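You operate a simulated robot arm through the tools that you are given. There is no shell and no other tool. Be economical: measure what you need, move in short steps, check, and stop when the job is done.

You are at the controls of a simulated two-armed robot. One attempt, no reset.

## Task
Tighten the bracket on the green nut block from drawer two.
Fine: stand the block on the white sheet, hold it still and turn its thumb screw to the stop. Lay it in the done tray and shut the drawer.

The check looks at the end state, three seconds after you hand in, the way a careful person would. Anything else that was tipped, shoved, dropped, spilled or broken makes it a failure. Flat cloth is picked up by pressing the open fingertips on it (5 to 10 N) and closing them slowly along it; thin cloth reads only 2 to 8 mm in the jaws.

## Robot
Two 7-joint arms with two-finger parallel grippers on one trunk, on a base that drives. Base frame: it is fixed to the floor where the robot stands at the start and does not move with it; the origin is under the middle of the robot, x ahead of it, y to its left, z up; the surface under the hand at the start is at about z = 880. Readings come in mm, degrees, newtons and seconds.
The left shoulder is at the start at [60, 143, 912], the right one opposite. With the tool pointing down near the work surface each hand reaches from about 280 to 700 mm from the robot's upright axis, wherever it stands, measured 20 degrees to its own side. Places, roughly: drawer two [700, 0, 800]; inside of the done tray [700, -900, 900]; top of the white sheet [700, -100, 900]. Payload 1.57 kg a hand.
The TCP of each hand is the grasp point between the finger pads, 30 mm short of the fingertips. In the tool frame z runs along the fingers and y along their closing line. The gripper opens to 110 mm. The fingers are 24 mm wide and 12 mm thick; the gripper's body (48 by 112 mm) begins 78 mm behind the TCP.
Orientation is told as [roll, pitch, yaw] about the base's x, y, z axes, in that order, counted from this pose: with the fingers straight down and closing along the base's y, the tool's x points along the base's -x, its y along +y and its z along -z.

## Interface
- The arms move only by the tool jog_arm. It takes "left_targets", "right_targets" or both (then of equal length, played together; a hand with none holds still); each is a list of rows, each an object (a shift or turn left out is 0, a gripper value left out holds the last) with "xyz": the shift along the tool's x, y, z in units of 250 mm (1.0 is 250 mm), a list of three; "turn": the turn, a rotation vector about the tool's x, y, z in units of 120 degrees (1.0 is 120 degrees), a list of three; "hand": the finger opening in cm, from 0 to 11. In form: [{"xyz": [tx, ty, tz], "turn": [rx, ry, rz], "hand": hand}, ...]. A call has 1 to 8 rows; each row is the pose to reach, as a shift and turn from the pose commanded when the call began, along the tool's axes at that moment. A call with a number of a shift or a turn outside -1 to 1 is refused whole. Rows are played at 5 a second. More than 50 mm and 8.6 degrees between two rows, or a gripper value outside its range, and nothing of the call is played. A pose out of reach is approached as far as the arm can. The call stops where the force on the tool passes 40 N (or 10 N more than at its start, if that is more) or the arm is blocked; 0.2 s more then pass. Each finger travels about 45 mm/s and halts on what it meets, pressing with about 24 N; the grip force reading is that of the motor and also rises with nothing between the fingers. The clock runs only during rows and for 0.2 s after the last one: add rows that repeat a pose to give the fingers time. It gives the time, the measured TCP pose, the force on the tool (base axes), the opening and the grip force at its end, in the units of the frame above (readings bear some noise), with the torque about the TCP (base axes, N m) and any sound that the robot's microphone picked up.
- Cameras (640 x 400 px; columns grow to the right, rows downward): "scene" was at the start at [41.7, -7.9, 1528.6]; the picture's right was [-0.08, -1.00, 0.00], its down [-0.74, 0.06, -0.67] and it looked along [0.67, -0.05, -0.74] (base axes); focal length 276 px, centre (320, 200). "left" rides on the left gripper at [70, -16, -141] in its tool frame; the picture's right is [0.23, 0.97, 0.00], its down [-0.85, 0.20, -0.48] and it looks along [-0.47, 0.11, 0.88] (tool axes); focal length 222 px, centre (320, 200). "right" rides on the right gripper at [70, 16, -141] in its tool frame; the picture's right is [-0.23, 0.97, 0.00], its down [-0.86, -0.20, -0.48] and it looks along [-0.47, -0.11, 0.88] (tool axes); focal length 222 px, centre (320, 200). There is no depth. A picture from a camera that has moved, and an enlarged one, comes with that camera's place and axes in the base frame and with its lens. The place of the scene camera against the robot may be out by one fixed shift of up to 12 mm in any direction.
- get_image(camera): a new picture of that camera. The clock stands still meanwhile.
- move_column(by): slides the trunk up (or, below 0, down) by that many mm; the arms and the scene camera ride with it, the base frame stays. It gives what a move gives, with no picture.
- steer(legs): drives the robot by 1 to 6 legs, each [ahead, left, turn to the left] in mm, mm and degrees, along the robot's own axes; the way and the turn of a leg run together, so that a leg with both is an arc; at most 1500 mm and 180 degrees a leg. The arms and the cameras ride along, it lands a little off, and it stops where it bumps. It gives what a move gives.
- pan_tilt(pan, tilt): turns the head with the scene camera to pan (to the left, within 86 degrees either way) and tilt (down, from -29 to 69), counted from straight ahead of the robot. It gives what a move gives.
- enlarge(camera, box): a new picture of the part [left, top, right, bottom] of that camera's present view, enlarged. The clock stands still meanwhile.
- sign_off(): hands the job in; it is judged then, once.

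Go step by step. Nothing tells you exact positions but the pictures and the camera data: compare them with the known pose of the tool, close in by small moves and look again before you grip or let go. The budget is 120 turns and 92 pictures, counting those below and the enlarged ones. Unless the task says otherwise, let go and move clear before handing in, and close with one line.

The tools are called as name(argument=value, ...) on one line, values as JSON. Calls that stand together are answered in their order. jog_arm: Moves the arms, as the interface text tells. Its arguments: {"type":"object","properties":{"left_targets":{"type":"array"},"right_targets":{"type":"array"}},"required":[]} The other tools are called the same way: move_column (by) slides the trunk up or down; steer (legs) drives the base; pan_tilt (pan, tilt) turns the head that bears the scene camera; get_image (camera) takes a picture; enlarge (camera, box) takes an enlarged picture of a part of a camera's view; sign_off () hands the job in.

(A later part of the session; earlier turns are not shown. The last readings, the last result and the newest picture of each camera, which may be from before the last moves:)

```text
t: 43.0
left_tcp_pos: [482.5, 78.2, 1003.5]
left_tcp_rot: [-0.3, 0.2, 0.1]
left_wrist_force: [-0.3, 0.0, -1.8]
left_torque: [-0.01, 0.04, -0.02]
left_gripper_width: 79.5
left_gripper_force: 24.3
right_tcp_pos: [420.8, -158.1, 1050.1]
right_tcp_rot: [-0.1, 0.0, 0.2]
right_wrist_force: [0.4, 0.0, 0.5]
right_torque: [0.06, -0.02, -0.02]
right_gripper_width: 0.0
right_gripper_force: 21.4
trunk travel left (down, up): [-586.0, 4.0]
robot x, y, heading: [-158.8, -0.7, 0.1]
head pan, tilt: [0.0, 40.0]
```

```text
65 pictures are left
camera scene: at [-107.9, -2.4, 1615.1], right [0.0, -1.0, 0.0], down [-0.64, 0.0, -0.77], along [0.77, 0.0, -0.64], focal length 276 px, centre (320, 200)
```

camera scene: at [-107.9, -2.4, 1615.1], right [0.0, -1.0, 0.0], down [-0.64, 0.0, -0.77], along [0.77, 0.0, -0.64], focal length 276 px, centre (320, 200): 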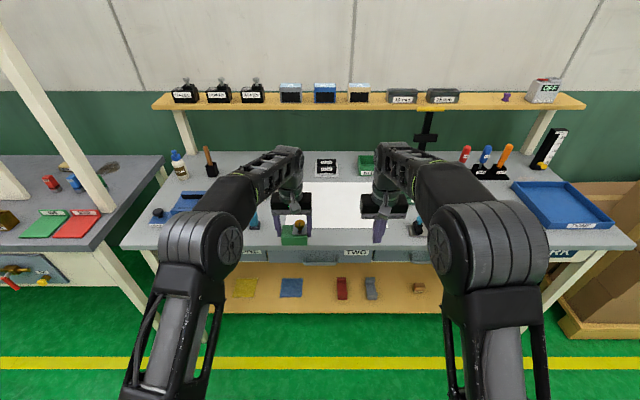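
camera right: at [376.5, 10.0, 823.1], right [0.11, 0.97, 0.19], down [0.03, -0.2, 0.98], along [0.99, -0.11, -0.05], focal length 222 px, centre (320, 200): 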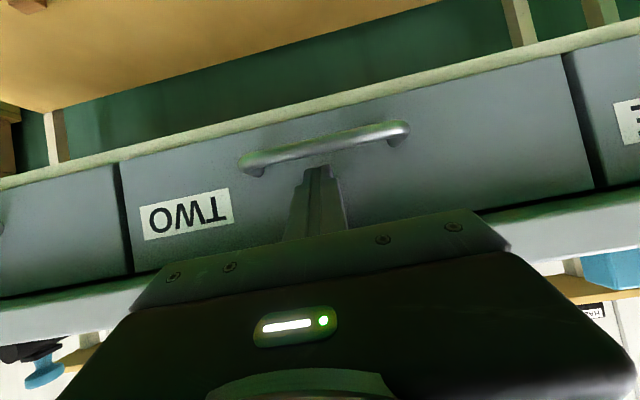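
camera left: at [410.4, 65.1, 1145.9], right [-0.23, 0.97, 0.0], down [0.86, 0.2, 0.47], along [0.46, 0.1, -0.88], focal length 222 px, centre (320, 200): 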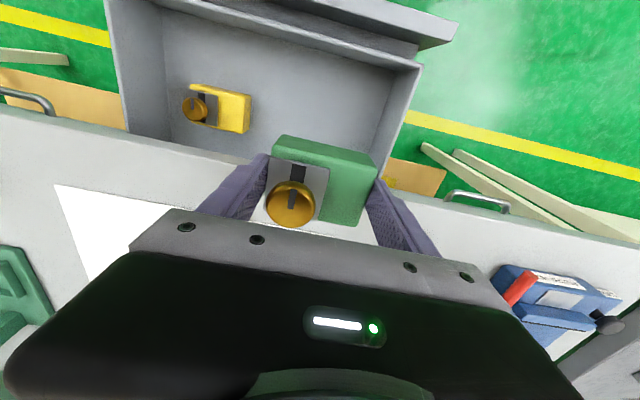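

The drawer is shut. Now drive forward ~205 mm so both hands are over the white sheet.

steer(legs=[[205, 0, 0]])

get_image(camera="left")

get_image(camera="scene")

```text
t: 44.6
left_tcp_pos: [687.4, 80.3, 1004.1]
left_tcp_rot: [-0.3, 0.3, 0.0]
left_wrist_force: [1.1, -0.6, -1.6]
left_torque: [-0.01, 0.01, -0.01]
left_gripper_width: 79.9
left_gripper_force: 23.9
right_tcp_pos: [624.4, -157.2, 1048.8]
right_tcp_rot: [-0.2, 0.0, 0.1]
right_wrist_force: [0.9, 0.4, 0.3]
right_torque: [0.0, 0.03, 0.01]
right_gripper_width: 0.0
right_gripper_force: 21.4
trunk travel left (down, up): [-586.0, 4.0]
robot x, y, heading: [47.1, -0.1, 0.2]
head pan, tilt: [0.0, 40.0]
```

```text
64 pictures are left
camera left: at [618.8, 65.6, 1144.6], right [-0.23, 0.97, 0.0], down [0.86, 0.2, 0.47], along [0.46, 0.1, -0.88], focal length 222 px, centre (320, 200)
```

left: 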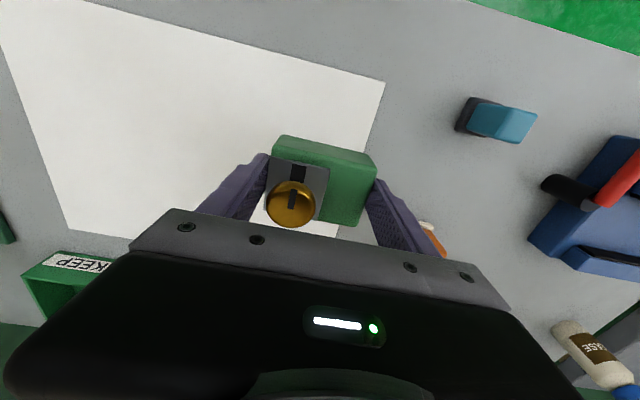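

```text
63 pictures are left
camera scene: at [97.3, -1.4, 1615.0], right [0.0, -1.0, 0.0], down [-0.64, 0.0, -0.77], along [0.77, 0.0, -0.64], focal length 276 px, centre (320, 200)
```

scene: 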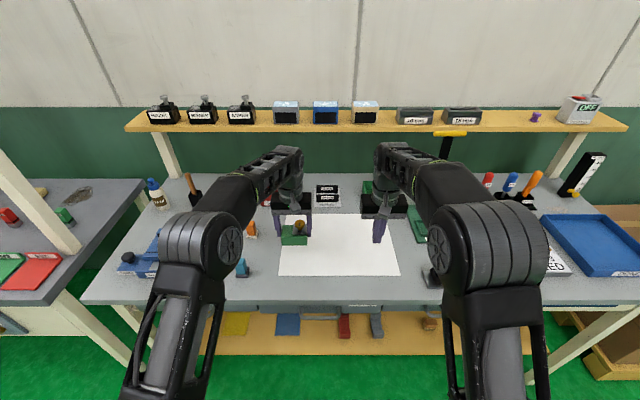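

I'll shift the left hand to y≈−10 (right hand moved aside) and lower toward the sheet.

jog_arm(left_targets=[{"xyz": [0, -0.12, 0]}, {"xyz": [0, -0.24, 0.04]}, {"xyz": [0, -0.36, 0.1]}, {"xyz": [0, -0.36, 0.18]}, {"xyz": [0, -0.36, 0.22]}, {"xyz": [0, -0.36, 0.25]}], right_targets=[{"xyz": [0, -0.12, 0]}, {"xyz": [0, -0.24, 0]}, {"xyz": [0, -0.36, 0]}, {"xyz": [0, -0.4, 0]}, {"xyz": [0, -0.4, 0]}, {"xyz": [0, -0.4, 0], "hand": 6}])

get_image(camera="right")

```text
t: 46.0
left_tcp_pos: [686.7, -10.2, 941.8]
left_tcp_rot: [-0.4, 0.2, 0.0]
left_wrist_force: [0.3, 0.6, -3.1]
left_torque: [0.0, 0.01, -0.03]
left_gripper_width: 79.5
left_gripper_force: 24.4
right_tcp_pos: [624.4, -257.1, 1049.4]
right_tcp_rot: [-0.2, -0.1, 0.2]
right_wrist_force: [-0.5, 0.0, 0.2]
right_torque: [0.01, -0.04, -0.02]
right_gripper_width: 32.1
right_gripper_force: 0.1
trunk travel left (down, up): [-586.0, 4.0]
robot x, y, heading: [46.0, 2.5, 0.1]
head pan, tilt: [0.0, 40.0]
```

```text
62 pictures are left
camera right: at [554.9, -241.1, 1191.0], right [0.22, 0.97, 0.0], down [0.85, -0.2, 0.48], along [0.47, -0.11, -0.88], focal length 222 px, centre (320, 200)
```

right: 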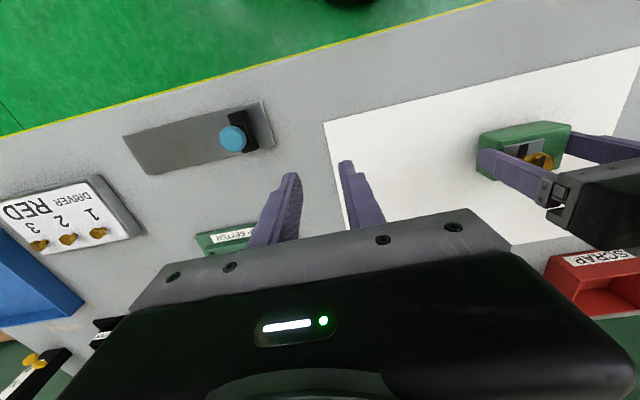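

Now lower gently in 3 mm rows watching for contact.

jog_arm(left_targets=[{"xyz": [0, 0, 0.012]}, {"xyz": [0, 0, 0.024]}, {"xyz": [0, 0, 0.036]}, {"xyz": [0, 0, 0.048]}, {"xyz": [0, 0, 0.06]}])

```text
t: 47.2
left_tcp_pos: [686.4, -11.8, 928.3]
left_tcp_rot: [-0.4, -0.1, -0.1]
left_wrist_force: [3.1, -1.3, 19.3]
left_torque: [0.22, -0.01, 0.04]
left_gripper_width: 80.3
left_gripper_force: 23.7
right_tcp_pos: [623.9, -257.2, 1050.6]
right_tcp_rot: [-0.1, -0.2, 0.2]
right_wrist_force: [-0.9, -0.3, 0.0]
right_torque: [0.01, -0.01, 0.03]
right_gripper_width: 60.1
right_gripper_force: 0.1
trunk travel left (down, up): [-586.0, 4.0]
robot x, y, heading: [46.9, 2.7, 0.0]
head pan, tilt: [0.0, 40.0]
```

Contact felt at TCP z≈928, so the sheet is at ≈892. I'll release and lift away.

jog_arm(left_targets=[{"xyz": [0, 0, -0.004]}, {"hand": 9}, {"hand": 10.5}, {"hand": 10.5}, {"xyz": [0, 0, -0.12]}, {"xyz": [0, 0, -0.28]}, {"xyz": [0, 0, -0.44]}, {"xyz": [0, 0, -0.6]}])

get_image(camera="left")

get_image(camera="right")

```text
t: 49.0
left_tcp_pos: [687.8, -12.7, 1008.0]
left_tcp_rot: [-0.3, 0.1, 0.0]
left_wrist_force: [-0.2, 0.0, 0.2]
left_torque: [-0.02, 0.0, 0.01]
left_gripper_width: 105.0
left_gripper_force: 0.2
left hand out of reach, approached as far as the arm can: row 7, 8
right_tcp_pos: [624.6, -256.3, 1050.6]
right_tcp_rot: [-0.1, -0.1, 0.2]
right_wrist_force: [0.4, 0.3, 0.4]
right_torque: [-0.03, 0.0, -0.05]
right_gripper_width: 60.1
right_gripper_force: 0.1
trunk travel left (down, up): [-586.0, 4.0]
robot x, y, heading: [48.9, 0.4, -0.0]
head pan, tilt: [0.0, 40.0]
```

```text
61 pictures are left
camera left: at [618.1, -26.7, 1148.7], right [-0.23, 0.97, -0.01], down [0.86, 0.2, 0.48], along [0.47, 0.1, -0.88], focal length 222 px, centre (320, 200)
```

left: 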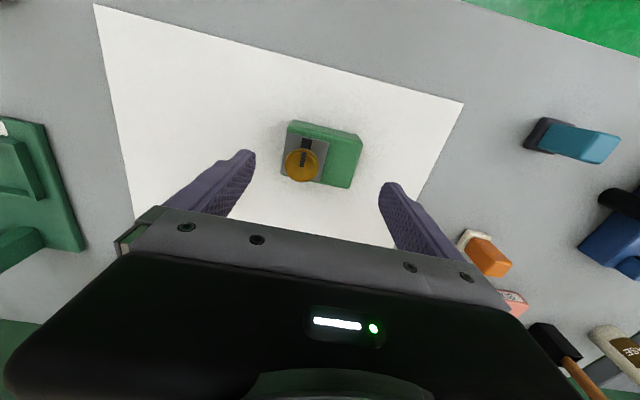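

```text
60 pictures are left
camera right: at [554.5, -241.1, 1191.2], right [0.22, 0.97, 0.0], down [0.85, -0.2, 0.48], along [0.47, -0.11, -0.88], focal length 222 px, centre (320, 200)
```

right: 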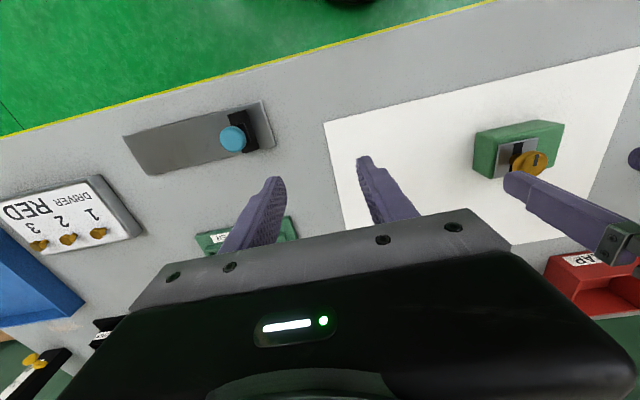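

The block stands on the sheet with the screw axis at about (687, −29). Now I'll move the left hand to the block's left side, yawed to close along x and tilted 45°, so the right hand has room over the screw.

jog_arm(left_targets=[{"xyz": [0, 0.06, 0], "turn": [0, 0, 0.07]}, {"xyz": [0, 0.12, 0], "turn": [0, 0, 0.14]}, {"xyz": [0, 0.18, 0], "turn": [0, 0, 0.21]}, {"xyz": [0, 0.24, 0], "turn": [0, 0, 0.28]}, {"xyz": [0, 0.3, 0], "turn": [0, 0, 0.35]}, {"xyz": [0, 0.36, 0], "turn": [0, 0, 0.42]}, {"xyz": [0, 0.4, 0], "turn": [0, 0, 0.49]}, {"xyz": [0, 0.44, 0], "turn": [0, 0, 0.56]}])

jog_arm(left_targets=[{"turn": [0, 0, 0.065]}, {"turn": [0, 0, 0.13]}, {"turn": [0, 0, 0.19]}])

jog_arm(left_targets=[{"turn": [0, -0.065, 0], "hand": 9}, {"turn": [0, -0.13, 0]}, {"turn": [0, -0.195, 0]}, {"turn": [0, -0.26, 0]}, {"turn": [0, -0.32, 0]}, {"turn": [0, -0.375, 0]}])

get_image(camera="left")

```text
t: 50.8
left_tcp_pos: [685.7, 100.3, 1004.6]
left_tcp_rot: [-0.3, -0.3, -67.4]
left_wrist_force: [-0.3, 1.0, -0.5]
left_torque: [0.0, 0.02, -0.01]
left_gripper_width: 105.0
left_gripper_force: 0.0
right_tcp_pos: [625.3, -256.9, 1049.1]
right_tcp_rot: [0.0, -0.1, 0.1]
right_wrist_force: [0.2, 0.7, -0.1]
right_torque: [0.01, -0.03, 0.01]
right_gripper_width: 60.2
right_gripper_force: 0.0
trunk travel left (down, up): [-586.0, 4.0]
robot x, y, heading: [47.8, -2.3, 0.1]
head pan, tilt: [0.0, 40.0]
```

```text
t: 51.6
left_tcp_pos: [688.0, 100.7, 1005.8]
left_tcp_rot: [-0.2, -0.3, -90.0]
left_wrist_force: [-0.2, -0.4, 0.3]
left_torque: [0.02, -0.01, -0.01]
left_gripper_width: 105.1
left_gripper_force: 0.1
right_tcp_pos: [624.5, -257.1, 1049.3]
right_tcp_rot: [-0.1, -0.1, 0.2]
right_wrist_force: [-0.4, 0.5, -0.3]
right_torque: [-0.03, -0.03, 0.01]
right_gripper_width: 60.2
right_gripper_force: 0.0
trunk travel left (down, up): [-586.0, 4.0]
robot x, y, heading: [45.3, 1.7, 0.1]
head pan, tilt: [0.0, 40.0]
```

```text
t: 53.0
left_tcp_pos: [687.1, 100.6, 1004.8]
left_tcp_rot: [-0.1, -45.4, -89.8]
left_wrist_force: [0.5, -0.5, -0.2]
left_torque: [-0.04, -0.01, -0.01]
left_gripper_width: 90.1
left_gripper_force: 0.1
right_tcp_pos: [625.1, -255.7, 1049.3]
right_tcp_rot: [-0.1, 0.0, 0.2]
right_wrist_force: [0.0, -0.3, -0.2]
right_torque: [-0.01, -0.02, 0.03]
right_gripper_width: 60.2
right_gripper_force: 0.0
trunk travel left (down, up): [-586.0, 4.0]
robot x, y, heading: [43.6, -0.2, -0.1]
head pan, tilt: [0.0, 40.0]
```

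```text
59 pictures are left
camera left: at [671.0, 251.5, 1054.7], right [0.97, 0.16, -0.16], down [0.2, -0.26, 0.94], along [0.11, -0.95, -0.28], focal length 222 px, centre (320, 200)
```

left: 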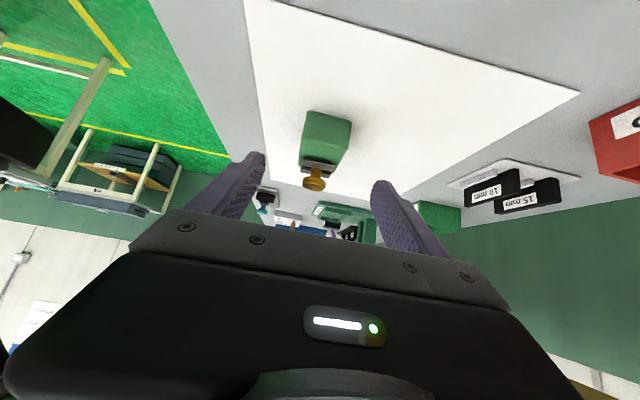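

The block lies between the tilted fingers. I'll move in along the tool axis.

jog_arm(left_targets=[{"xyz": [0, 0, 0.15]}, {"xyz": [0, 0, 0.28]}, {"xyz": [0, 0, 0.38]}])

get_image(camera="left")

get_image(camera="right")

```text
t: 53.8
left_tcp_pos: [686.7, 31.8, 937.6]
left_tcp_rot: [-0.3, -45.3, -89.9]
left_wrist_force: [0.5, 0.3, 0.1]
left_torque: [0.01, -0.02, -0.03]
left_gripper_width: 90.0
left_gripper_force: 0.2
right_tcp_pos: [624.3, -256.6, 1050.7]
right_tcp_rot: [-0.1, -0.1, 0.2]
right_wrist_force: [0.1, 0.6, 0.3]
right_torque: [-0.01, 0.03, 0.04]
right_gripper_width: 59.9
right_gripper_force: 0.0
trunk travel left (down, up): [-586.0, 4.0]
robot x, y, heading: [47.7, -1.5, -0.0]
head pan, tilt: [0.0, 40.0]
```

```text
58 pictures are left
camera left: at [671.7, 183.2, 987.3], right [0.97, 0.16, -0.16], down [0.2, -0.26, 0.94], along [0.11, -0.95, -0.29], focal length 222 px, centre (320, 200)
```

left: 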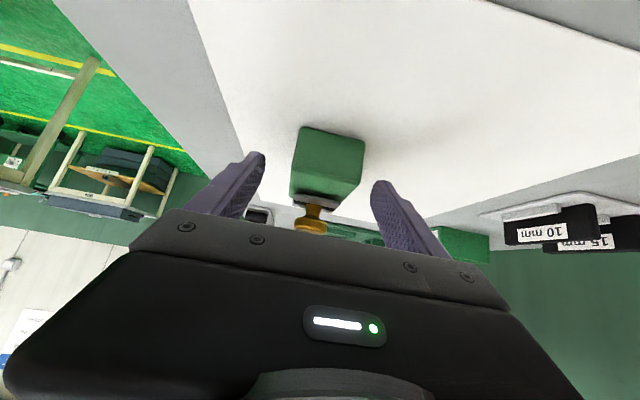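

```text
57 pictures are left
camera right: at [555.0, -241.2, 1190.9], right [0.22, 0.97, 0.0], down [0.85, -0.2, 0.48], along [0.47, -0.11, -0.88], focal length 222 px, centre (320, 200)
```

right: 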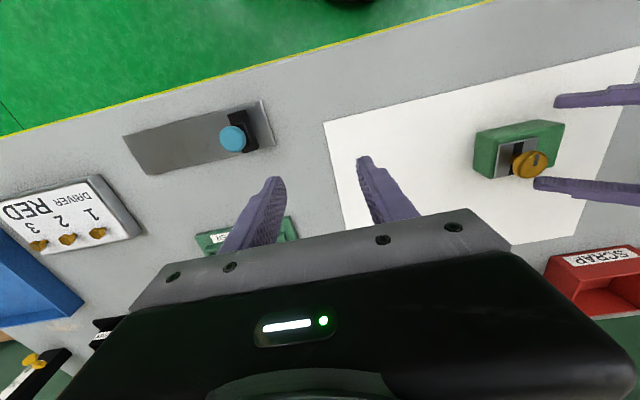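

Block centre appears ~4 mm further in x; I'll correct, finish the approach and close.

jog_arm(left_targets=[{"xyz": [0, 0.014, 0.03]}, {"xyz": [0, 0.014, 0.065]}, {"xyz": [0, 0.014, 0.065], "hand": 7}, {"xyz": [0, 0.014, 0.065], "hand": 6}, {"xyz": [0, 0.014, 0.065], "hand": 5.4}, {"xyz": [0, 0.014, 0.065], "hand": 4.8}, {"xyz": [0, 0.014, 0.065], "hand": 4}, {"xyz": [0, 0.014, 0.065]}])

get_image(camera="left")

enlarge(camera="right", box=[440, 60, 640, 185])

```text
t: 55.6
left_tcp_pos: [690.4, 20.9, 926.3]
left_tcp_rot: [-0.2, -45.3, -89.8]
left_wrist_force: [0.6, -0.7, -0.4]
left_torque: [-0.04, -0.07, -0.01]
left_gripper_width: 55.7
left_gripper_force: 24.7
right_tcp_pos: [625.1, -257.3, 1049.3]
right_tcp_rot: [-0.1, 0.0, 0.2]
right_wrist_force: [0.2, 0.4, 0.3]
right_torque: [0.0, 0.0, 0.01]
right_gripper_width: 60.1
right_gripper_force: 0.0
trunk travel left (down, up): [-586.0, 4.0]
robot x, y, heading: [46.9, -1.1, 0.1]
head pan, tilt: [0.0, 40.0]
```

```text
56 pictures are left
camera left: at [673.9, 171.7, 976.1], right [0.97, 0.16, -0.16], down [0.2, -0.26, 0.94], along [0.11, -0.95, -0.29], focal length 222 px, centre (320, 200)
```

left: 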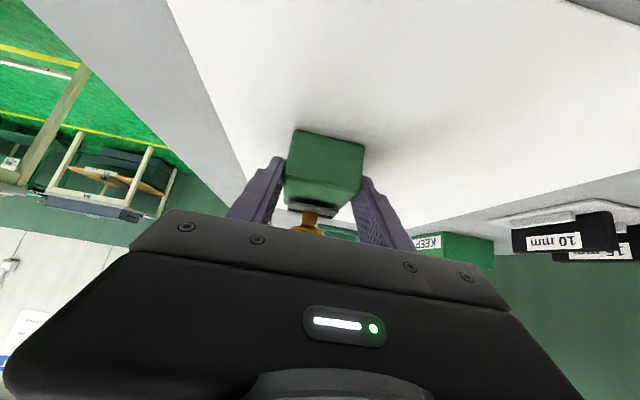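

```text
3.20 times, centred on (540, 122) of right
camera zoom: at [554.7, -241.1, 1191.0], right [0.22, 0.97, 0.0], down [0.85, -0.2, 0.48], along [0.47, -0.11, -0.88], focal length 711 px, centre (-384, 448)
```

zoom: 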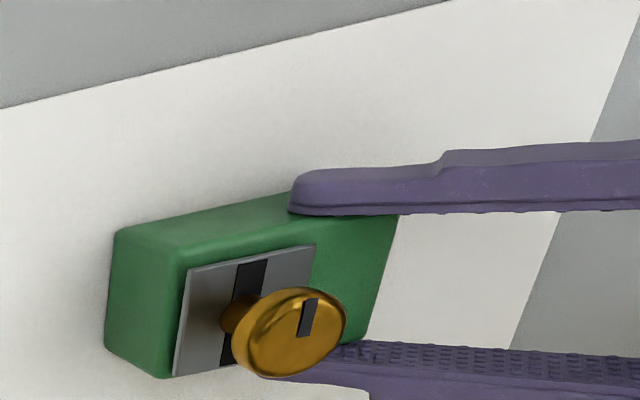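

The left hand holds the block (55.7 mm). Now bring the right hand above the screw (≈690, −30), well above its head (~957).

jog_arm(right_targets=[{"xyz": [-0.04, 0.15, 0]}, {"xyz": [-0.08, 0.3, 0]}, {"xyz": [-0.13, 0.46, 0]}, {"xyz": [-0.17, 0.61, 0]}, {"xyz": [-0.21, 0.76, 0]}, {"xyz": [-0.26, 0.908, 0]}, {"xyz": [-0.26, 0.908, 0.08]}])

get_image(camera="right")

get_image(camera="scene")

```text
t: 57.2
left_tcp_pos: [690.9, 21.1, 925.5]
left_tcp_rot: [-0.2, -45.3, -89.8]
left_wrist_force: [-0.1, -0.7, 0.0]
left_torque: [0.06, -0.12, 0.0]
left_gripper_width: 55.8
left_gripper_force: 24.1
right_tcp_pos: [687.7, -29.7, 1028.9]
right_tcp_rot: [-0.1, -0.2, 0.2]
right_wrist_force: [0.2, -0.5, -0.8]
right_torque: [-0.02, 0.02, -0.03]
right_gripper_width: 60.1
right_gripper_force: 0.0
right hand out of reach, approached as far as the arm can: row 6
trunk travel left (down, up): [-586.0, 4.0]
robot x, y, heading: [46.2, 3.9, 0.1]
head pan, tilt: [0.0, 40.0]
```

```text
54 pictures are left
camera right: at [617.4, -13.0, 1170.6], right [0.22, 0.97, 0.0], down [0.86, -0.2, 0.48], along [0.47, -0.11, -0.88], focal length 222 px, centre (320, 200)
```

right: 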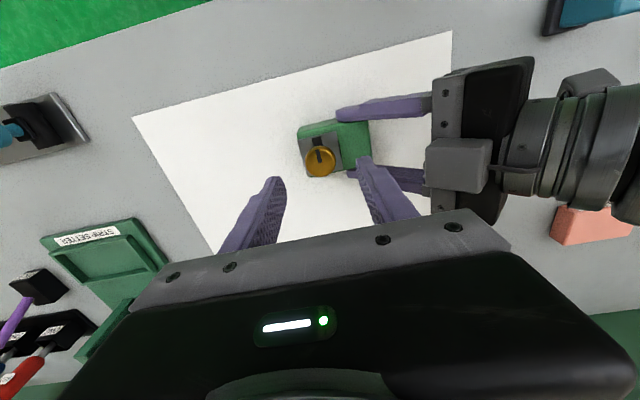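

```text
53 pictures are left
camera scene: at [95.9, -0.6, 1615.1], right [0.0, -1.0, 0.0], down [-0.64, 0.0, -0.77], along [0.77, 0.0, -0.64], focal length 276 px, centre (320, 200)
```

scene: 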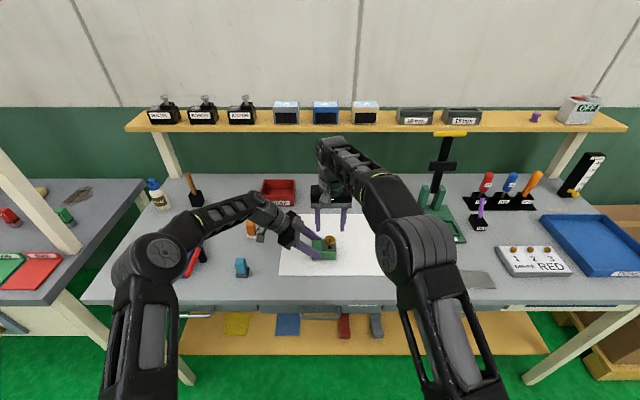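

The screw axis refines to (691, −29). I'll pre-rotate the right hand −60°, centre it and descend to fingertips around the head.

jog_arm(right_targets=[{"xyz": [-0.013, 0.002, 0], "turn": [0, 0, -0.07]}, {"xyz": [-0.013, 0.002, 0], "turn": [0, 0, -0.14]}, {"xyz": [-0.013, 0.002, 0], "turn": [0, 0, -0.21]}, {"xyz": [-0.013, 0.002, 0], "turn": [0, 0, -0.28]}, {"xyz": [-0.013, 0.002, 0], "turn": [0, 0, -0.35]}, {"xyz": [-0.013, 0.002, 0], "turn": [0, 0, -0.42]}, {"xyz": [-0.013, 0.002, 0.04], "turn": [0, 0, -0.49]}, {"xyz": [-0.013, 0.002, 0.08], "turn": [0, 0, -0.55]}])

get_image(camera="right")

```text
t: 59.0
left_tcp_pos: [689.0, 22.2, 926.6]
left_tcp_rot: [-0.3, -45.2, -89.8]
left_wrist_force: [0.2, 0.0, 0.3]
left_torque: [0.03, -0.04, 0.0]
left_gripper_width: 55.5
left_gripper_force: 24.1
right_tcp_pos: [691.3, -30.4, 1008.6]
right_tcp_rot: [-0.2, 0.1, 66.4]
right_wrist_force: [-0.3, 0.0, -0.1]
right_torque: [0.02, 0.01, -0.02]
right_gripper_width: 59.9
right_gripper_force: 0.1
trunk travel left (down, up): [-586.0, 4.0]
robot x, y, heading: [48.4, 4.4, 0.2]
head pan, tilt: [0.0, 40.0]
```

```text
52 pictures are left
camera right: at [648.4, -87.6, 1150.5], right [-0.8, 0.6, 0.0], down [0.52, 0.7, 0.48], along [0.29, 0.38, -0.88], focal length 222 px, centre (320, 200)
```

right: 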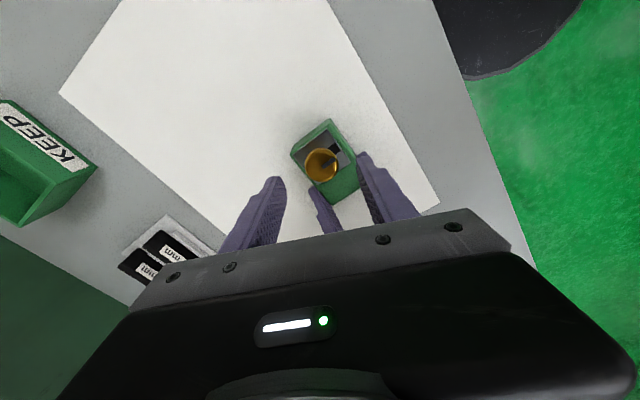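

Still centred on the head. Descend 40 mm and close gently.

jog_arm(right_targets=[{"xyz": [0, 0, 0.06]}, {"xyz": [0, 0, 0.11]}, {"xyz": [0, 0, 0.16]}])

get_image(camera="right")

```text
t: 59.8
left_tcp_pos: [689.6, 21.6, 926.7]
left_tcp_rot: [-0.3, -45.3, -89.8]
left_wrist_force: [-0.2, -0.3, -0.3]
left_torque: [-0.02, -0.06, -0.01]
left_gripper_width: 55.5
left_gripper_force: 24.2
right_tcp_pos: [691.8, -29.1, 968.2]
right_tcp_rot: [-0.1, 0.0, 66.2]
right_wrist_force: [0.8, 0.7, 0.0]
right_torque: [-0.02, 0.01, -0.03]
right_gripper_width: 60.1
right_gripper_force: 0.1
trunk travel left (down, up): [-586.0, 4.0]
robot x, y, heading: [41.7, 2.5, 0.1]
head pan, tilt: [0.0, 40.0]
```

```text
51 pictures are left
camera right: at [648.6, -86.4, 1110.3], right [-0.8, 0.6, 0.0], down [0.53, 0.7, 0.48], along [0.29, 0.38, -0.88], focal length 222 px, centre (320, 200)
```

right: 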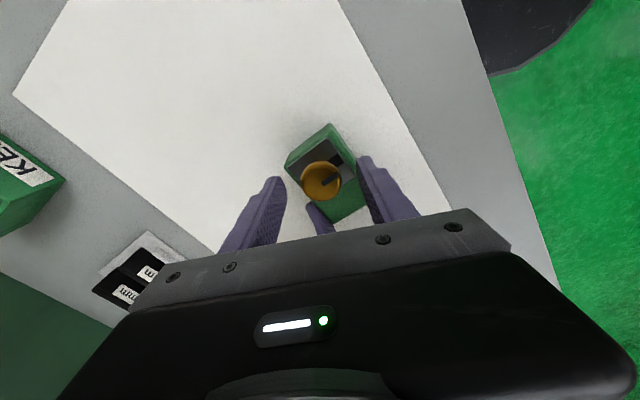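

The head is between the fingertips. Close on it.

jog_arm(right_targets=[{"hand": 4.5}, {"hand": 3.5}, {"hand": 2.8}, {"hand": 2.2}, {"hand": 2}, {"hand": 2}])

enlarge(camera="right", box=[240, 110, 400, 210])

```text
t: 61.2
left_tcp_pos: [690.1, 22.5, 927.1]
left_tcp_rot: [-0.2, -45.2, -89.8]
left_wrist_force: [10.3, -3.9, -2.3]
left_torque: [0.23, 0.17, 0.47]
left_gripper_width: 55.9
left_gripper_force: 24.1
right_tcp_pos: [690.8, -28.8, 967.5]
right_tcp_rot: [0.0, 0.0, 66.2]
right_wrist_force: [-10.1, 3.4, 2.3]
right_torque: [0.07, 0.29, 0.0]
right_gripper_width: 30.5
right_gripper_force: 23.9
trunk travel left (down, up): [-586.0, 4.0]
robot x, y, heading: [45.5, 3.1, 0.1]
head pan, tilt: [0.0, 40.0]
```

```text
4.00 times, centred on (320, 160) of right
camera zoom: at [648.4, -86.1, 1110.3], right [-0.8, 0.6, 0.0], down [0.53, 0.7, 0.48], along [0.29, 0.38, -0.88], focal length 888 px, centre (320, 360)
```

zoom: 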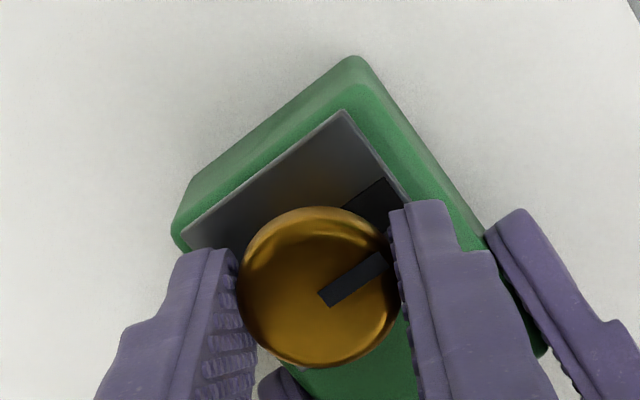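

Head gripped at 30.5 mm with a small side load; I'll relieve it 1 mm and turn clockwise (tool +z), watching torque about z.

jog_arm(right_targets=[{"xyz": [0, 0.004, 0], "turn": [0, 0, 0.03]}, {"xyz": [0, 0.004, 0], "turn": [0, 0, 0.08]}, {"xyz": [0, 0.004, 0], "turn": [0, 0, 0.13]}, {"xyz": [0, 0.004, 0], "turn": [0, 0, 0.18]}, {"xyz": [0, 0.004, 0], "turn": [0, 0, 0.23]}])

enlarge(camera="right", box=[240, 110, 400, 210])

```text
t: 62.4
left_tcp_pos: [690.1, 20.3, 926.6]
left_tcp_rot: [-0.4, -45.3, -89.8]
left_wrist_force: [6.4, -5.7, 0.7]
left_torque: [0.3, -0.18, 0.3]
left_gripper_width: 55.9
left_gripper_force: 24.1
right_tcp_pos: [691.3, -29.4, 969.3]
right_tcp_rot: [-0.1, 0.0, 38.5]
right_wrist_force: [-5.1, 4.6, -1.0]
right_torque: [-0.13, 0.41, 0.02]
right_gripper_width: 30.5
right_gripper_force: 24.2
trunk travel left (down, up): [-586.0, 4.0]
robot x, y, heading: [47.3, 0.6, 0.1]
head pan, tilt: [0.0, 40.0]
```

```text
4.00 times, centred on (320, 160) of right
camera zoom: at [626.2, -60.2, 1110.5], right [-0.43, 0.9, 0.0], down [0.79, 0.38, 0.48], along [0.43, 0.2, -0.88], focal length 888 px, centre (320, 360)
```

zoom: 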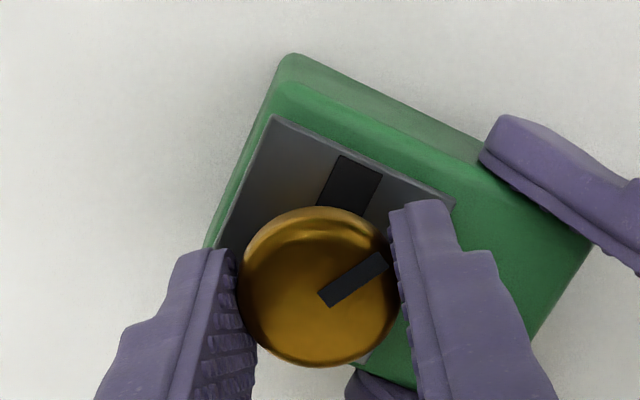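

The head turns with the hand (mark has moved off the bracket line), torque still low. Continue.

jog_arm(right_targets=[{"turn": [0, 0, 0.06]}, {"turn": [0, 0, 0.12]}, {"turn": [0, 0, 0.18]}, {"turn": [0, 0, 0.24]}, {"turn": [0, 0, 0.3]}, {"turn": [0, 0, 0.36]}, {"turn": [0, 0, 0.42]}, {"turn": [0, 0, 0.48]}])

enlarge(camera="right", box=[240, 110, 400, 210])

```text
t: 64.2
left_tcp_pos: [690.1, 21.0, 926.4]
left_tcp_rot: [-0.4, -45.3, -89.7]
left_wrist_force: [0.5, -2.7, 5.6]
left_torque: [-0.24, -0.12, 0.02]
left_gripper_width: 55.3
left_gripper_force: 23.8
right_tcp_pos: [691.2, -29.5, 968.7]
right_tcp_rot: [-0.1, -0.1, -19.3]
right_wrist_force: [-0.6, 2.6, -4.8]
right_torque: [0.1, 0.12, 0.04]
right_gripper_width: 30.4
right_gripper_force: 23.9
trunk travel left (down, up): [-586.0, 4.0]
robot x, y, heading: [47.1, -1.2, 0.3]
head pan, tilt: [0.0, 40.0]
```

```text
4.00 times, centred on (320, 160) of right
camera zoom: at [630.5, 8.3, 1110.2], right [0.53, 0.85, 0.0], down [0.74, -0.47, 0.48], along [0.41, -0.26, -0.88], focal length 888 px, centre (320, 360)
```

zoom: 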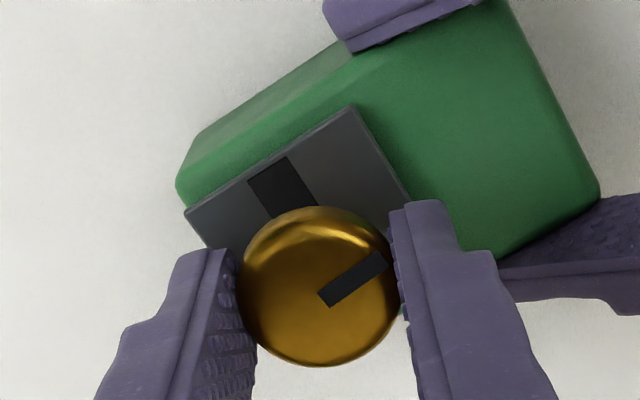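

85° so far, no stop; the screw seems to draw down slightly. Continue, following down 1 mm.

jog_arm(right_targets=[{"xyz": [0, 0, 0.003], "turn": [0, 0, 0.06]}, {"xyz": [0, 0, 0.004], "turn": [0, 0, 0.12]}, {"xyz": [0, 0, 0.005], "turn": [0, 0, 0.18]}, {"xyz": [0, 0, 0.006], "turn": [0, 0, 0.24]}, {"xyz": [0, 0, 0.006], "turn": [0, 0, 0.3]}, {"xyz": [0, 0, 0.007], "turn": [0, 0, 0.36]}, {"xyz": [0, 0, 0.007], "turn": [0, 0, 0.42]}, {"xyz": [0, 0, 0.007], "turn": [0, 0, 0.48]}])

enlarge(camera="right", box=[240, 110, 400, 210])

```text
t: 66.0
left_tcp_pos: [690.3, 22.2, 925.2]
left_tcp_rot: [-0.2, -45.1, -89.8]
left_wrist_force: [8.6, 1.9, -2.9]
left_torque: [-0.19, 0.08, 0.47]
left_gripper_width: 55.6
left_gripper_force: 23.4
right_tcp_pos: [690.4, -30.9, 969.0]
right_tcp_rot: [0.2, -0.1, -76.8]
right_wrist_force: [-6.0, -5.6, 16.6]
right_torque: [-0.25, 0.15, 0.0]
right_gripper_width: 30.4
right_gripper_force: 24.3
trunk travel left (down, up): [-586.0, 4.0]
robot x, y, heading: [51.0, -1.2, 0.0]
head pan, tilt: [0.0, 40.0]
```

```text
4.00 times, centred on (320, 160) of right
camera zoom: at [689.8, 41.5, 1110.1], right [1.0, 0.0, 0.0], down [0.0, -0.88, 0.48], along [0.0, -0.48, -0.88], focal length 888 px, centre (320, 360)
```

zoom: 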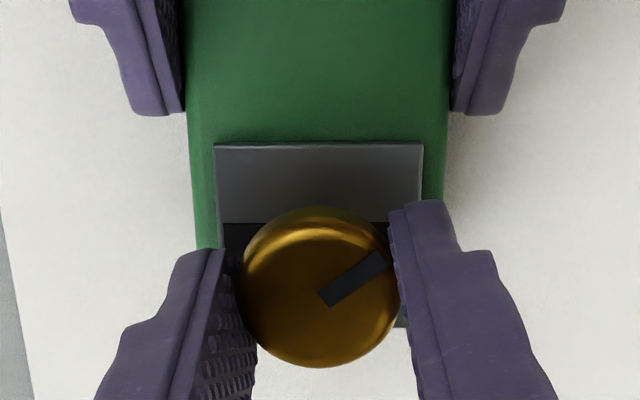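

143° turned, still free; my down-follow was unneeded. Ease up ~1.5 mm and continue turning.

jog_arm(right_targets=[{"xyz": [0, 0, -0.006], "turn": [0, 0, 0.06]}, {"xyz": [0, 0, -0.006], "turn": [0, 0, 0.12]}, {"xyz": [0, 0, -0.006], "turn": [0, 0, 0.18]}, {"xyz": [0, 0, -0.006], "turn": [0, 0, 0.24]}, {"xyz": [0, 0, -0.006], "turn": [0, 0, 0.3]}, {"xyz": [0, 0, -0.006], "turn": [0, 0, 0.36]}, {"xyz": [0, 0, -0.006], "turn": [0, 0, 0.42]}, {"xyz": [0, 0, -0.006], "turn": [0, 0, 0.48]}])

enlarge(camera="right", box=[240, 110, 400, 210])

```text
t: 67.8
left_tcp_pos: [690.0, 19.5, 927.1]
left_tcp_rot: [-0.4, -45.3, -89.8]
left_wrist_force: [3.1, -3.2, -0.8]
left_torque: [0.2, 0.05, -0.11]
left_gripper_width: 55.7
left_gripper_force: 23.4
right_tcp_pos: [691.8, -29.8, 968.6]
right_tcp_rot: [0.1, 0.2, -134.4]
right_wrist_force: [-2.1, 2.9, 0.5]
right_torque: [0.07, 0.01, 0.21]
right_gripper_width: 30.7
right_gripper_force: 23.6
trunk travel left (down, up): [-586.0, 4.0]
robot x, y, heading: [46.5, 2.7, 0.2]
head pan, tilt: [0.0, 40.0]
```

```text
4.00 times, centred on (320, 160) of right
camera zoom: at [751.3, 9.3, 1110.0], right [0.54, -0.84, 0.0], down [-0.74, -0.47, 0.48], along [-0.4, -0.26, -0.88], focal length 888 px, centre (320, 360)
```

zoom: 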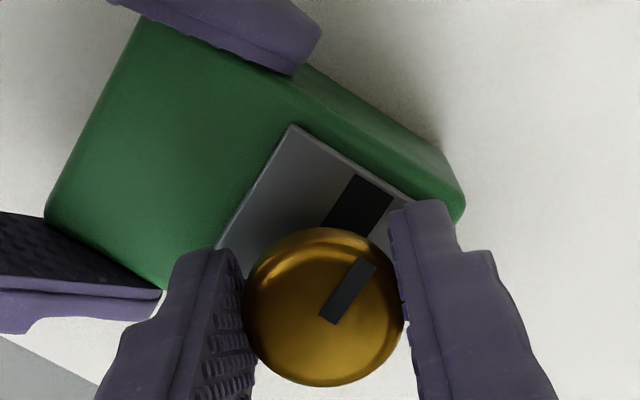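

The head has begun to slip in the fingers with 0.21 Nm of torque: the mark now points opposite to its start (≈180°), which looks like the stop. I'll turn a bit more to confirm it no longer moves.

jog_arm(right_targets=[{"turn": [0, 0, 0.04]}, {"turn": [0, 0, 0.08]}, {"turn": [0, 0, 0.12]}])

enlarge(camera="right", box=[240, 110, 400, 210])

```text
t: 68.6
left_tcp_pos: [690.5, 20.2, 927.3]
left_tcp_rot: [-0.2, -45.3, -89.9]
left_wrist_force: [5.4, -4.0, -0.4]
left_torque: [0.04, 0.11, 0.02]
left_gripper_width: 55.6
left_gripper_force: 23.8
right_tcp_pos: [690.2, -30.2, 967.9]
right_tcp_rot: [0.1, 0.0, -148.7]
right_wrist_force: [-4.9, 3.8, 0.4]
right_torque: [0.11, 0.1, 0.27]
right_gripper_width: 30.6
right_gripper_force: 24.0
trunk travel left (down, up): [-586.0, 4.0]
robot x, y, heading: [49.3, 0.6, 0.2]
head pan, tilt: [0.0, 40.0]
```

```text
4.00 times, centred on (320, 160) of right
camera zoom: at [758.8, -7.6, 1109.9], right [0.31, -0.95, 0.0], down [-0.83, -0.27, 0.48], along [-0.45, -0.15, -0.88], focal length 888 px, centre (320, 360)
```

zoom: 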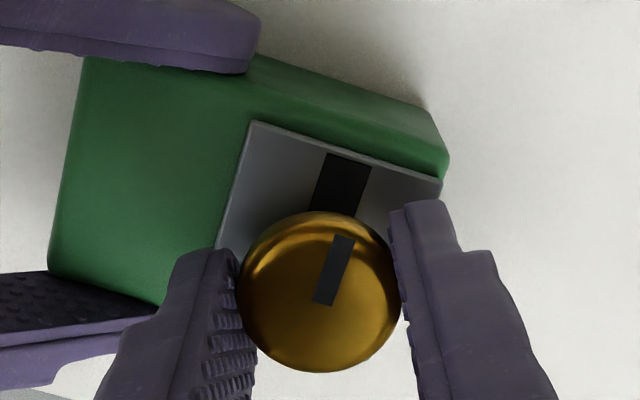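

The mark stays aligned with the bracket line while the fingers slide: the stop is reached. Release the screw and raise the right hand, unwinding it.

jog_arm(right_targets=[{"hand": 4}, {"hand": 5}, {"hand": 5}, {"xyz": [0, 0, -0.1]}, {"xyz": [0, 0, -0.2]}, {"xyz": [0, 0, -0.27]}])

enlarge(camera="right", box=[200, 60, 440, 210])

```text
t: 70.0
left_tcp_pos: [689.4, 22.0, 926.8]
left_tcp_rot: [-0.3, -45.2, -89.8]
left_wrist_force: [0.1, 0.2, 1.8]
left_torque: [0.0, -0.09, 0.05]
left_gripper_width: 55.5
left_gripper_force: 23.9
right_tcp_pos: [691.9, -29.1, 1028.8]
right_tcp_rot: [0.2, 0.1, -148.6]
right_wrist_force: [-0.1, -1.0, 0.8]
right_torque: [-0.03, 0.0, 0.01]
right_gripper_width: 50.1
right_gripper_force: 0.1
right hand out of reach, approached as far as the arm can: row 6
trunk travel left (down, up): [-586.0, 4.0]
robot x, y, heading: [43.3, 2.7, 0.2]
head pan, tilt: [0.0, 40.0]
```

```text
2.67 times, centred on (320, 135) of right
camera zoom: at [759.1, -7.3, 1169.8], right [0.31, -0.95, 0.0], down [-0.84, -0.27, 0.48], along [-0.45, -0.15, -0.88], focal length 592 px, centre (320, 373)
```

zoom: 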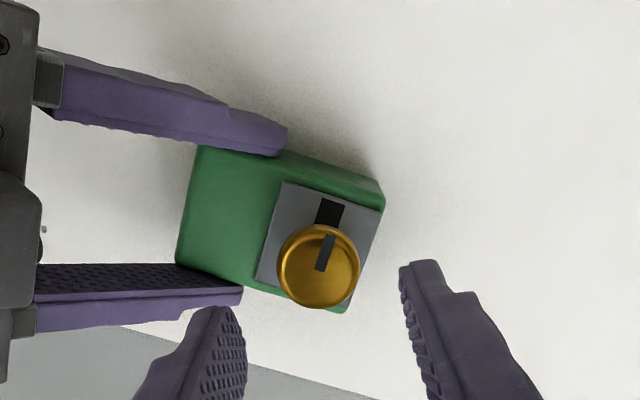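

The screw is clearly at its stop. Now release with the left hand, withdraw along its axis, and unwind the right hand's yaw.

jog_arm(left_targets=[{"hand": 7}, {"hand": 9}, {"hand": 9}, {"xyz": [0, 0, -0.12]}, {"xyz": [0, 0, -0.27]}, {"xyz": [0, 0, -0.42]}, {"xyz": [0, 0, -0.57]}, {"xyz": [0, 0, -0.7]}], right_targets=[{"turn": [0, 0, -0.07]}, {"turn": [0, 0, -0.14]}, {"turn": [0, 0, -0.21]}, {"turn": [0, 0, -0.28]}, {"turn": [0, 0, -0.35]}, {"turn": [0, 0, -0.42]}, {"turn": [0, 0, -0.49]}, {"turn": [0, 0, -0.56], "hand": 10.5}])

jog_arm(right_targets=[{"turn": [0, 0, -0.07]}, {"turn": [0, 0, -0.14]}, {"turn": [0, 0, -0.21]}, {"turn": [0, 0, -0.28]}, {"turn": [0, 0, -0.35]}, {"turn": [0, 0, -0.42]}, {"turn": [0, 0, -0.49]}, {"turn": [0, 0, -0.56]}])

get_image(camera="scene")

```text
t: 71.8
left_tcp_pos: [690.5, 147.0, 1049.6]
left_tcp_rot: [-0.3, -45.3, -89.7]
left_wrist_force: [0.0, 0.4, 0.5]
left_torque: [0.0, -0.03, -0.03]
left_gripper_width: 90.0
left_gripper_force: 0.0
right_tcp_pos: [690.3, -29.4, 1027.2]
right_tcp_rot: [0.2, -0.1, -81.2]
right_wrist_force: [0.5, 1.0, 0.6]
right_torque: [-0.01, 0.02, -0.02]
right_gripper_width: 84.1
right_gripper_force: 0.0
trunk travel left (down, up): [-586.0, 4.0]
robot x, y, heading: [46.9, 0.6, 0.1]
head pan, tilt: [0.0, 40.0]
```

```text
t: 73.6
left_tcp_pos: [691.2, 145.6, 1049.3]
left_tcp_rot: [-0.3, -45.4, -89.8]
left_wrist_force: [0.0, -0.6, 0.1]
left_torque: [0.02, -0.02, -0.01]
left_gripper_width: 90.0
left_gripper_force: 0.0
right_tcp_pos: [691.0, -30.1, 1029.2]
right_tcp_rot: [-0.1, -0.2, -14.1]
right_wrist_force: [-0.8, -0.5, 0.2]
right_torque: [0.01, 0.0, -0.04]
right_gripper_width: 105.4
right_gripper_force: 0.1
trunk travel left (down, up): [-586.0, 4.0]
robot x, y, heading: [48.9, 1.8, -0.1]
head pan, tilt: [0.0, 40.0]
```

```text
43 pictures are left
camera scene: at [95.5, -1.4, 1615.1], right [0.0, -1.0, 0.0], down [-0.64, 0.0, -0.77], along [0.77, 0.0, -0.64], focal length 276 px, centre (320, 200)
```

scene: 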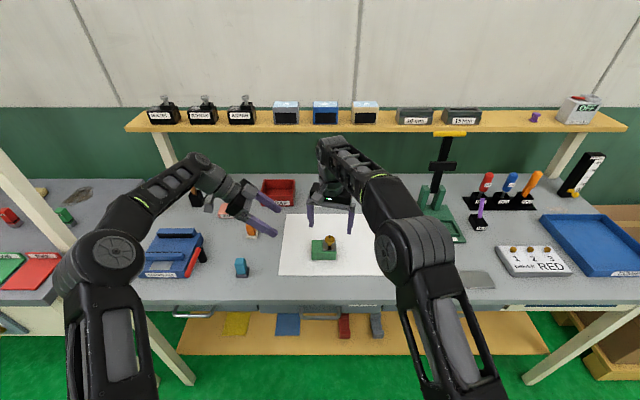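

Square up the right hand to yaw 0 and centre it over the block (690, −12).

jog_arm(right_targets=[{"xyz": [0.008, 0.033, 0], "turn": [0, 0, -0.06]}, {"xyz": [0.0166, 0.066, 0], "turn": [0, 0, -0.1175]}, {"xyz": [0.0166, 0.066, 0.06], "turn": [0, 0, -0.1175]}])

get_image(camera="right")

```text
t: 74.4
left_tcp_pos: [691.3, 147.0, 1048.3]
left_tcp_rot: [-0.3, -45.3, -89.7]
left_wrist_force: [-0.3, 0.6, 0.5]
left_torque: [0.01, 0.03, 0.0]
left_gripper_width: 90.1
left_gripper_force: 0.2
right_tcp_pos: [689.9, -12.7, 1013.4]
right_tcp_rot: [-0.2, -0.1, 0.2]
right_wrist_force: [-1.1, 0.1, -0.4]
right_torque: [-0.02, -0.01, 0.0]
right_gripper_width: 105.1
right_gripper_force: 0.1
right hand out of reach, approached as far as the arm can: row 2
trunk travel left (down, up): [-586.0, 4.0]
robot x, y, heading: [46.3, 0.8, -0.1]
head pan, tilt: [0.0, 40.0]
```

```text
42 pictures are left
camera right: at [620.8, 4.4, 1154.2], right [0.23, 0.97, 0.0], down [0.85, -0.2, 0.48], along [0.47, -0.11, -0.88], focal length 222 px, centre (320, 200)
```

right: 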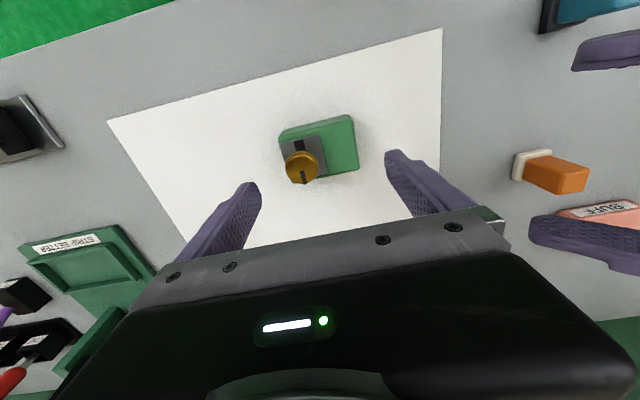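

Well centred. Descend to z≈929 and close along y.

jog_arm(right_targets=[{"xyz": [0.004, 0, 0.12]}, {"xyz": [0.004, 0, 0.24]}, {"xyz": [0.004, 0, 0.3]}, {"xyz": [0.004, 0, 0.336]}])

get_image(camera="right")

```text
t: 75.4
left_tcp_pos: [691.5, 146.1, 1049.4]
left_tcp_rot: [-0.2, -45.3, -89.8]
left_wrist_force: [1.2, 0.8, -0.1]
left_torque: [0.01, 0.0, -0.01]
left_gripper_width: 89.9
left_gripper_force: 0.0
right_tcp_pos: [690.0, -14.2, 930.1]
right_tcp_rot: [-0.1, -0.1, 0.0]
right_wrist_force: [0.0, -0.1, -0.1]
right_torque: [0.0, 0.01, -0.05]
right_gripper_width: 105.2
right_gripper_force: 0.0
trunk travel left (down, up): [-586.0, 4.0]
robot x, y, heading: [46.8, 0.6, 0.1]
head pan, tilt: [0.0, 40.0]
```

```text
41 pictures are left
camera right: at [619.7, 2.6, 1070.3], right [0.23, 0.97, 0.0], down [0.85, -0.2, 0.48], along [0.47, -0.11, -0.88], focal length 222 px, centre (320, 200)
```

right: 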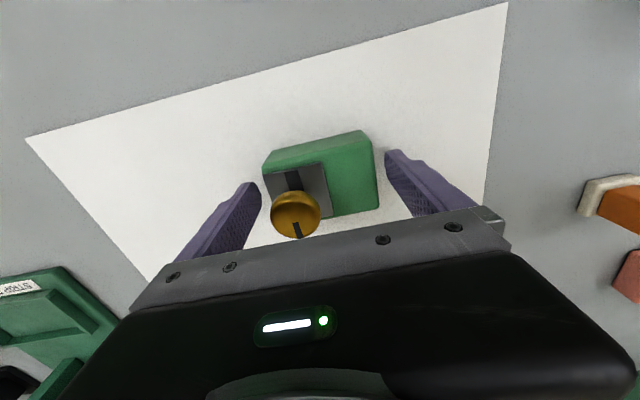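

Close on the block and lift.

jog_arm(right_targets=[{"hand": 9}, {"hand": 8}, {"hand": 7}, {"hand": 6.5}, {"hand": 6}, {"hand": 6}])

jog_arm(right_targets=[{"xyz": [0, 0, -0.1]}, {"xyz": [0.05, -0.05, -0.22]}, {"xyz": [0.12, -0.15, -0.34]}, {"xyz": [0.2, -0.26, -0.46]}, {"xyz": [0.28, -0.38, -0.56]}, {"xyz": [0.36, -0.5, -0.64]}])

get_image(camera="right")

```text
t: 76.8
left_tcp_pos: [690.3, 146.8, 1048.9]
left_tcp_rot: [-0.3, -45.3, -89.8]
left_wrist_force: [-0.2, -0.1, -0.4]
left_torque: [0.01, -0.01, 0.02]
left_gripper_width: 90.2
left_gripper_force: 0.1
right_tcp_pos: [690.0, -12.7, 927.9]
right_tcp_rot: [-0.1, 0.0, -0.1]
right_wrist_force: [0.1, 0.8, 0.4]
right_torque: [0.07, -0.04, -0.02]
right_gripper_width: 79.5
right_gripper_force: 24.0
trunk travel left (down, up): [-586.0, 4.0]
robot x, y, heading: [49.9, 0.7, 0.3]
head pan, tilt: [0.0, 40.0]
```

```text
t: 78.2
left_tcp_pos: [690.1, 145.9, 1049.0]
left_tcp_rot: [-0.1, -45.2, -89.9]
left_wrist_force: [-0.7, -0.1, -0.1]
left_torque: [-0.02, 0.02, -0.03]
left_gripper_width: 90.0
left_gripper_force: 0.0
right_tcp_pos: [599.1, -138.8, 1089.5]
right_tcp_rot: [-0.1, -0.1, -0.1]
right_wrist_force: [-0.6, -0.5, -1.6]
right_torque: [0.04, -0.03, 0.02]
right_gripper_width: 79.8
right_gripper_force: 24.1
trunk travel left (down, up): [-586.0, 4.0]
robot x, y, heading: [50.8, 0.0, 0.1]
head pan, tilt: [0.0, 40.0]
```

```text
40 pictures are left
camera right: at [528.3, -121.9, 1230.8], right [0.23, 0.97, 0.0], down [0.85, -0.2, 0.48], along [0.47, -0.11, -0.88], focal length 222 px, centre (320, 200)
```

right: 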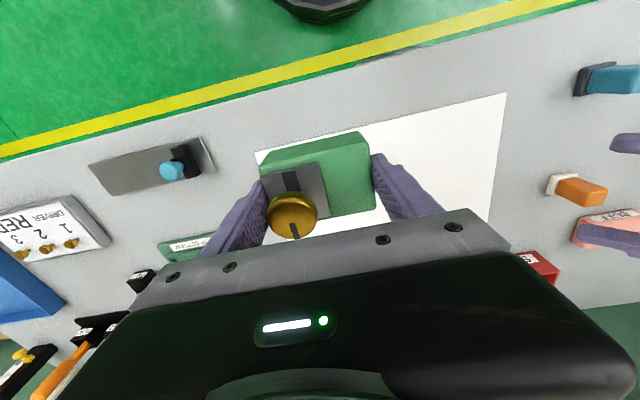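

Block held by the right hand. I'll back off 200 mm, drive 760 mm right, and look at the done tray.

steer(legs=[[-200, 0, 0], [0, -750, 0]])

get_image(camera="scene")

```text
t: 83.4
left_tcp_pos: [500.4, -591.3, 1049.0]
left_tcp_rot: [-0.3, -45.3, -89.1]
left_wrist_force: [0.4, -0.1, 0.2]
left_torque: [0.0, 0.03, 0.01]
left_gripper_width: 90.1
left_gripper_force: 0.0
right_tcp_pos: [411.9, -876.7, 1088.6]
right_tcp_rot: [0.0, -0.1, 0.6]
right_wrist_force: [0.6, -1.0, -2.3]
right_torque: [0.03, -0.03, -0.04]
right_gripper_width: 79.5
right_gripper_force: 24.2
trunk travel left (down, up): [-586.0, 4.0]
robot x, y, heading: [-141.1, -744.9, 0.7]
head pan, tilt: [0.0, 40.0]
```

```text
39 pictures are left
camera scene: at [-93.1, -746.7, 1615.1], right [0.01, -1.0, 0.0], down [-0.64, -0.01, -0.77], along [0.77, 0.01, -0.64], focal length 276 px, centre (320, 200)
```

scene: 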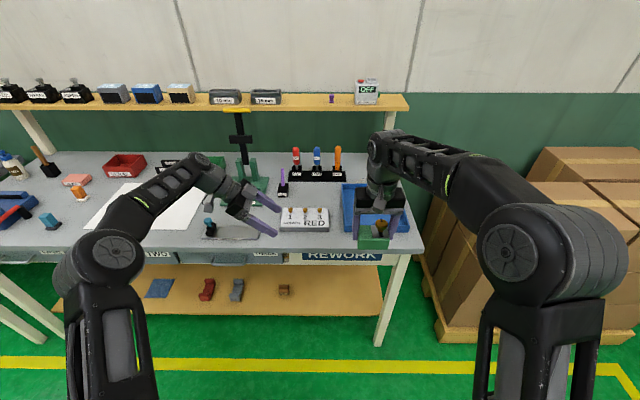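

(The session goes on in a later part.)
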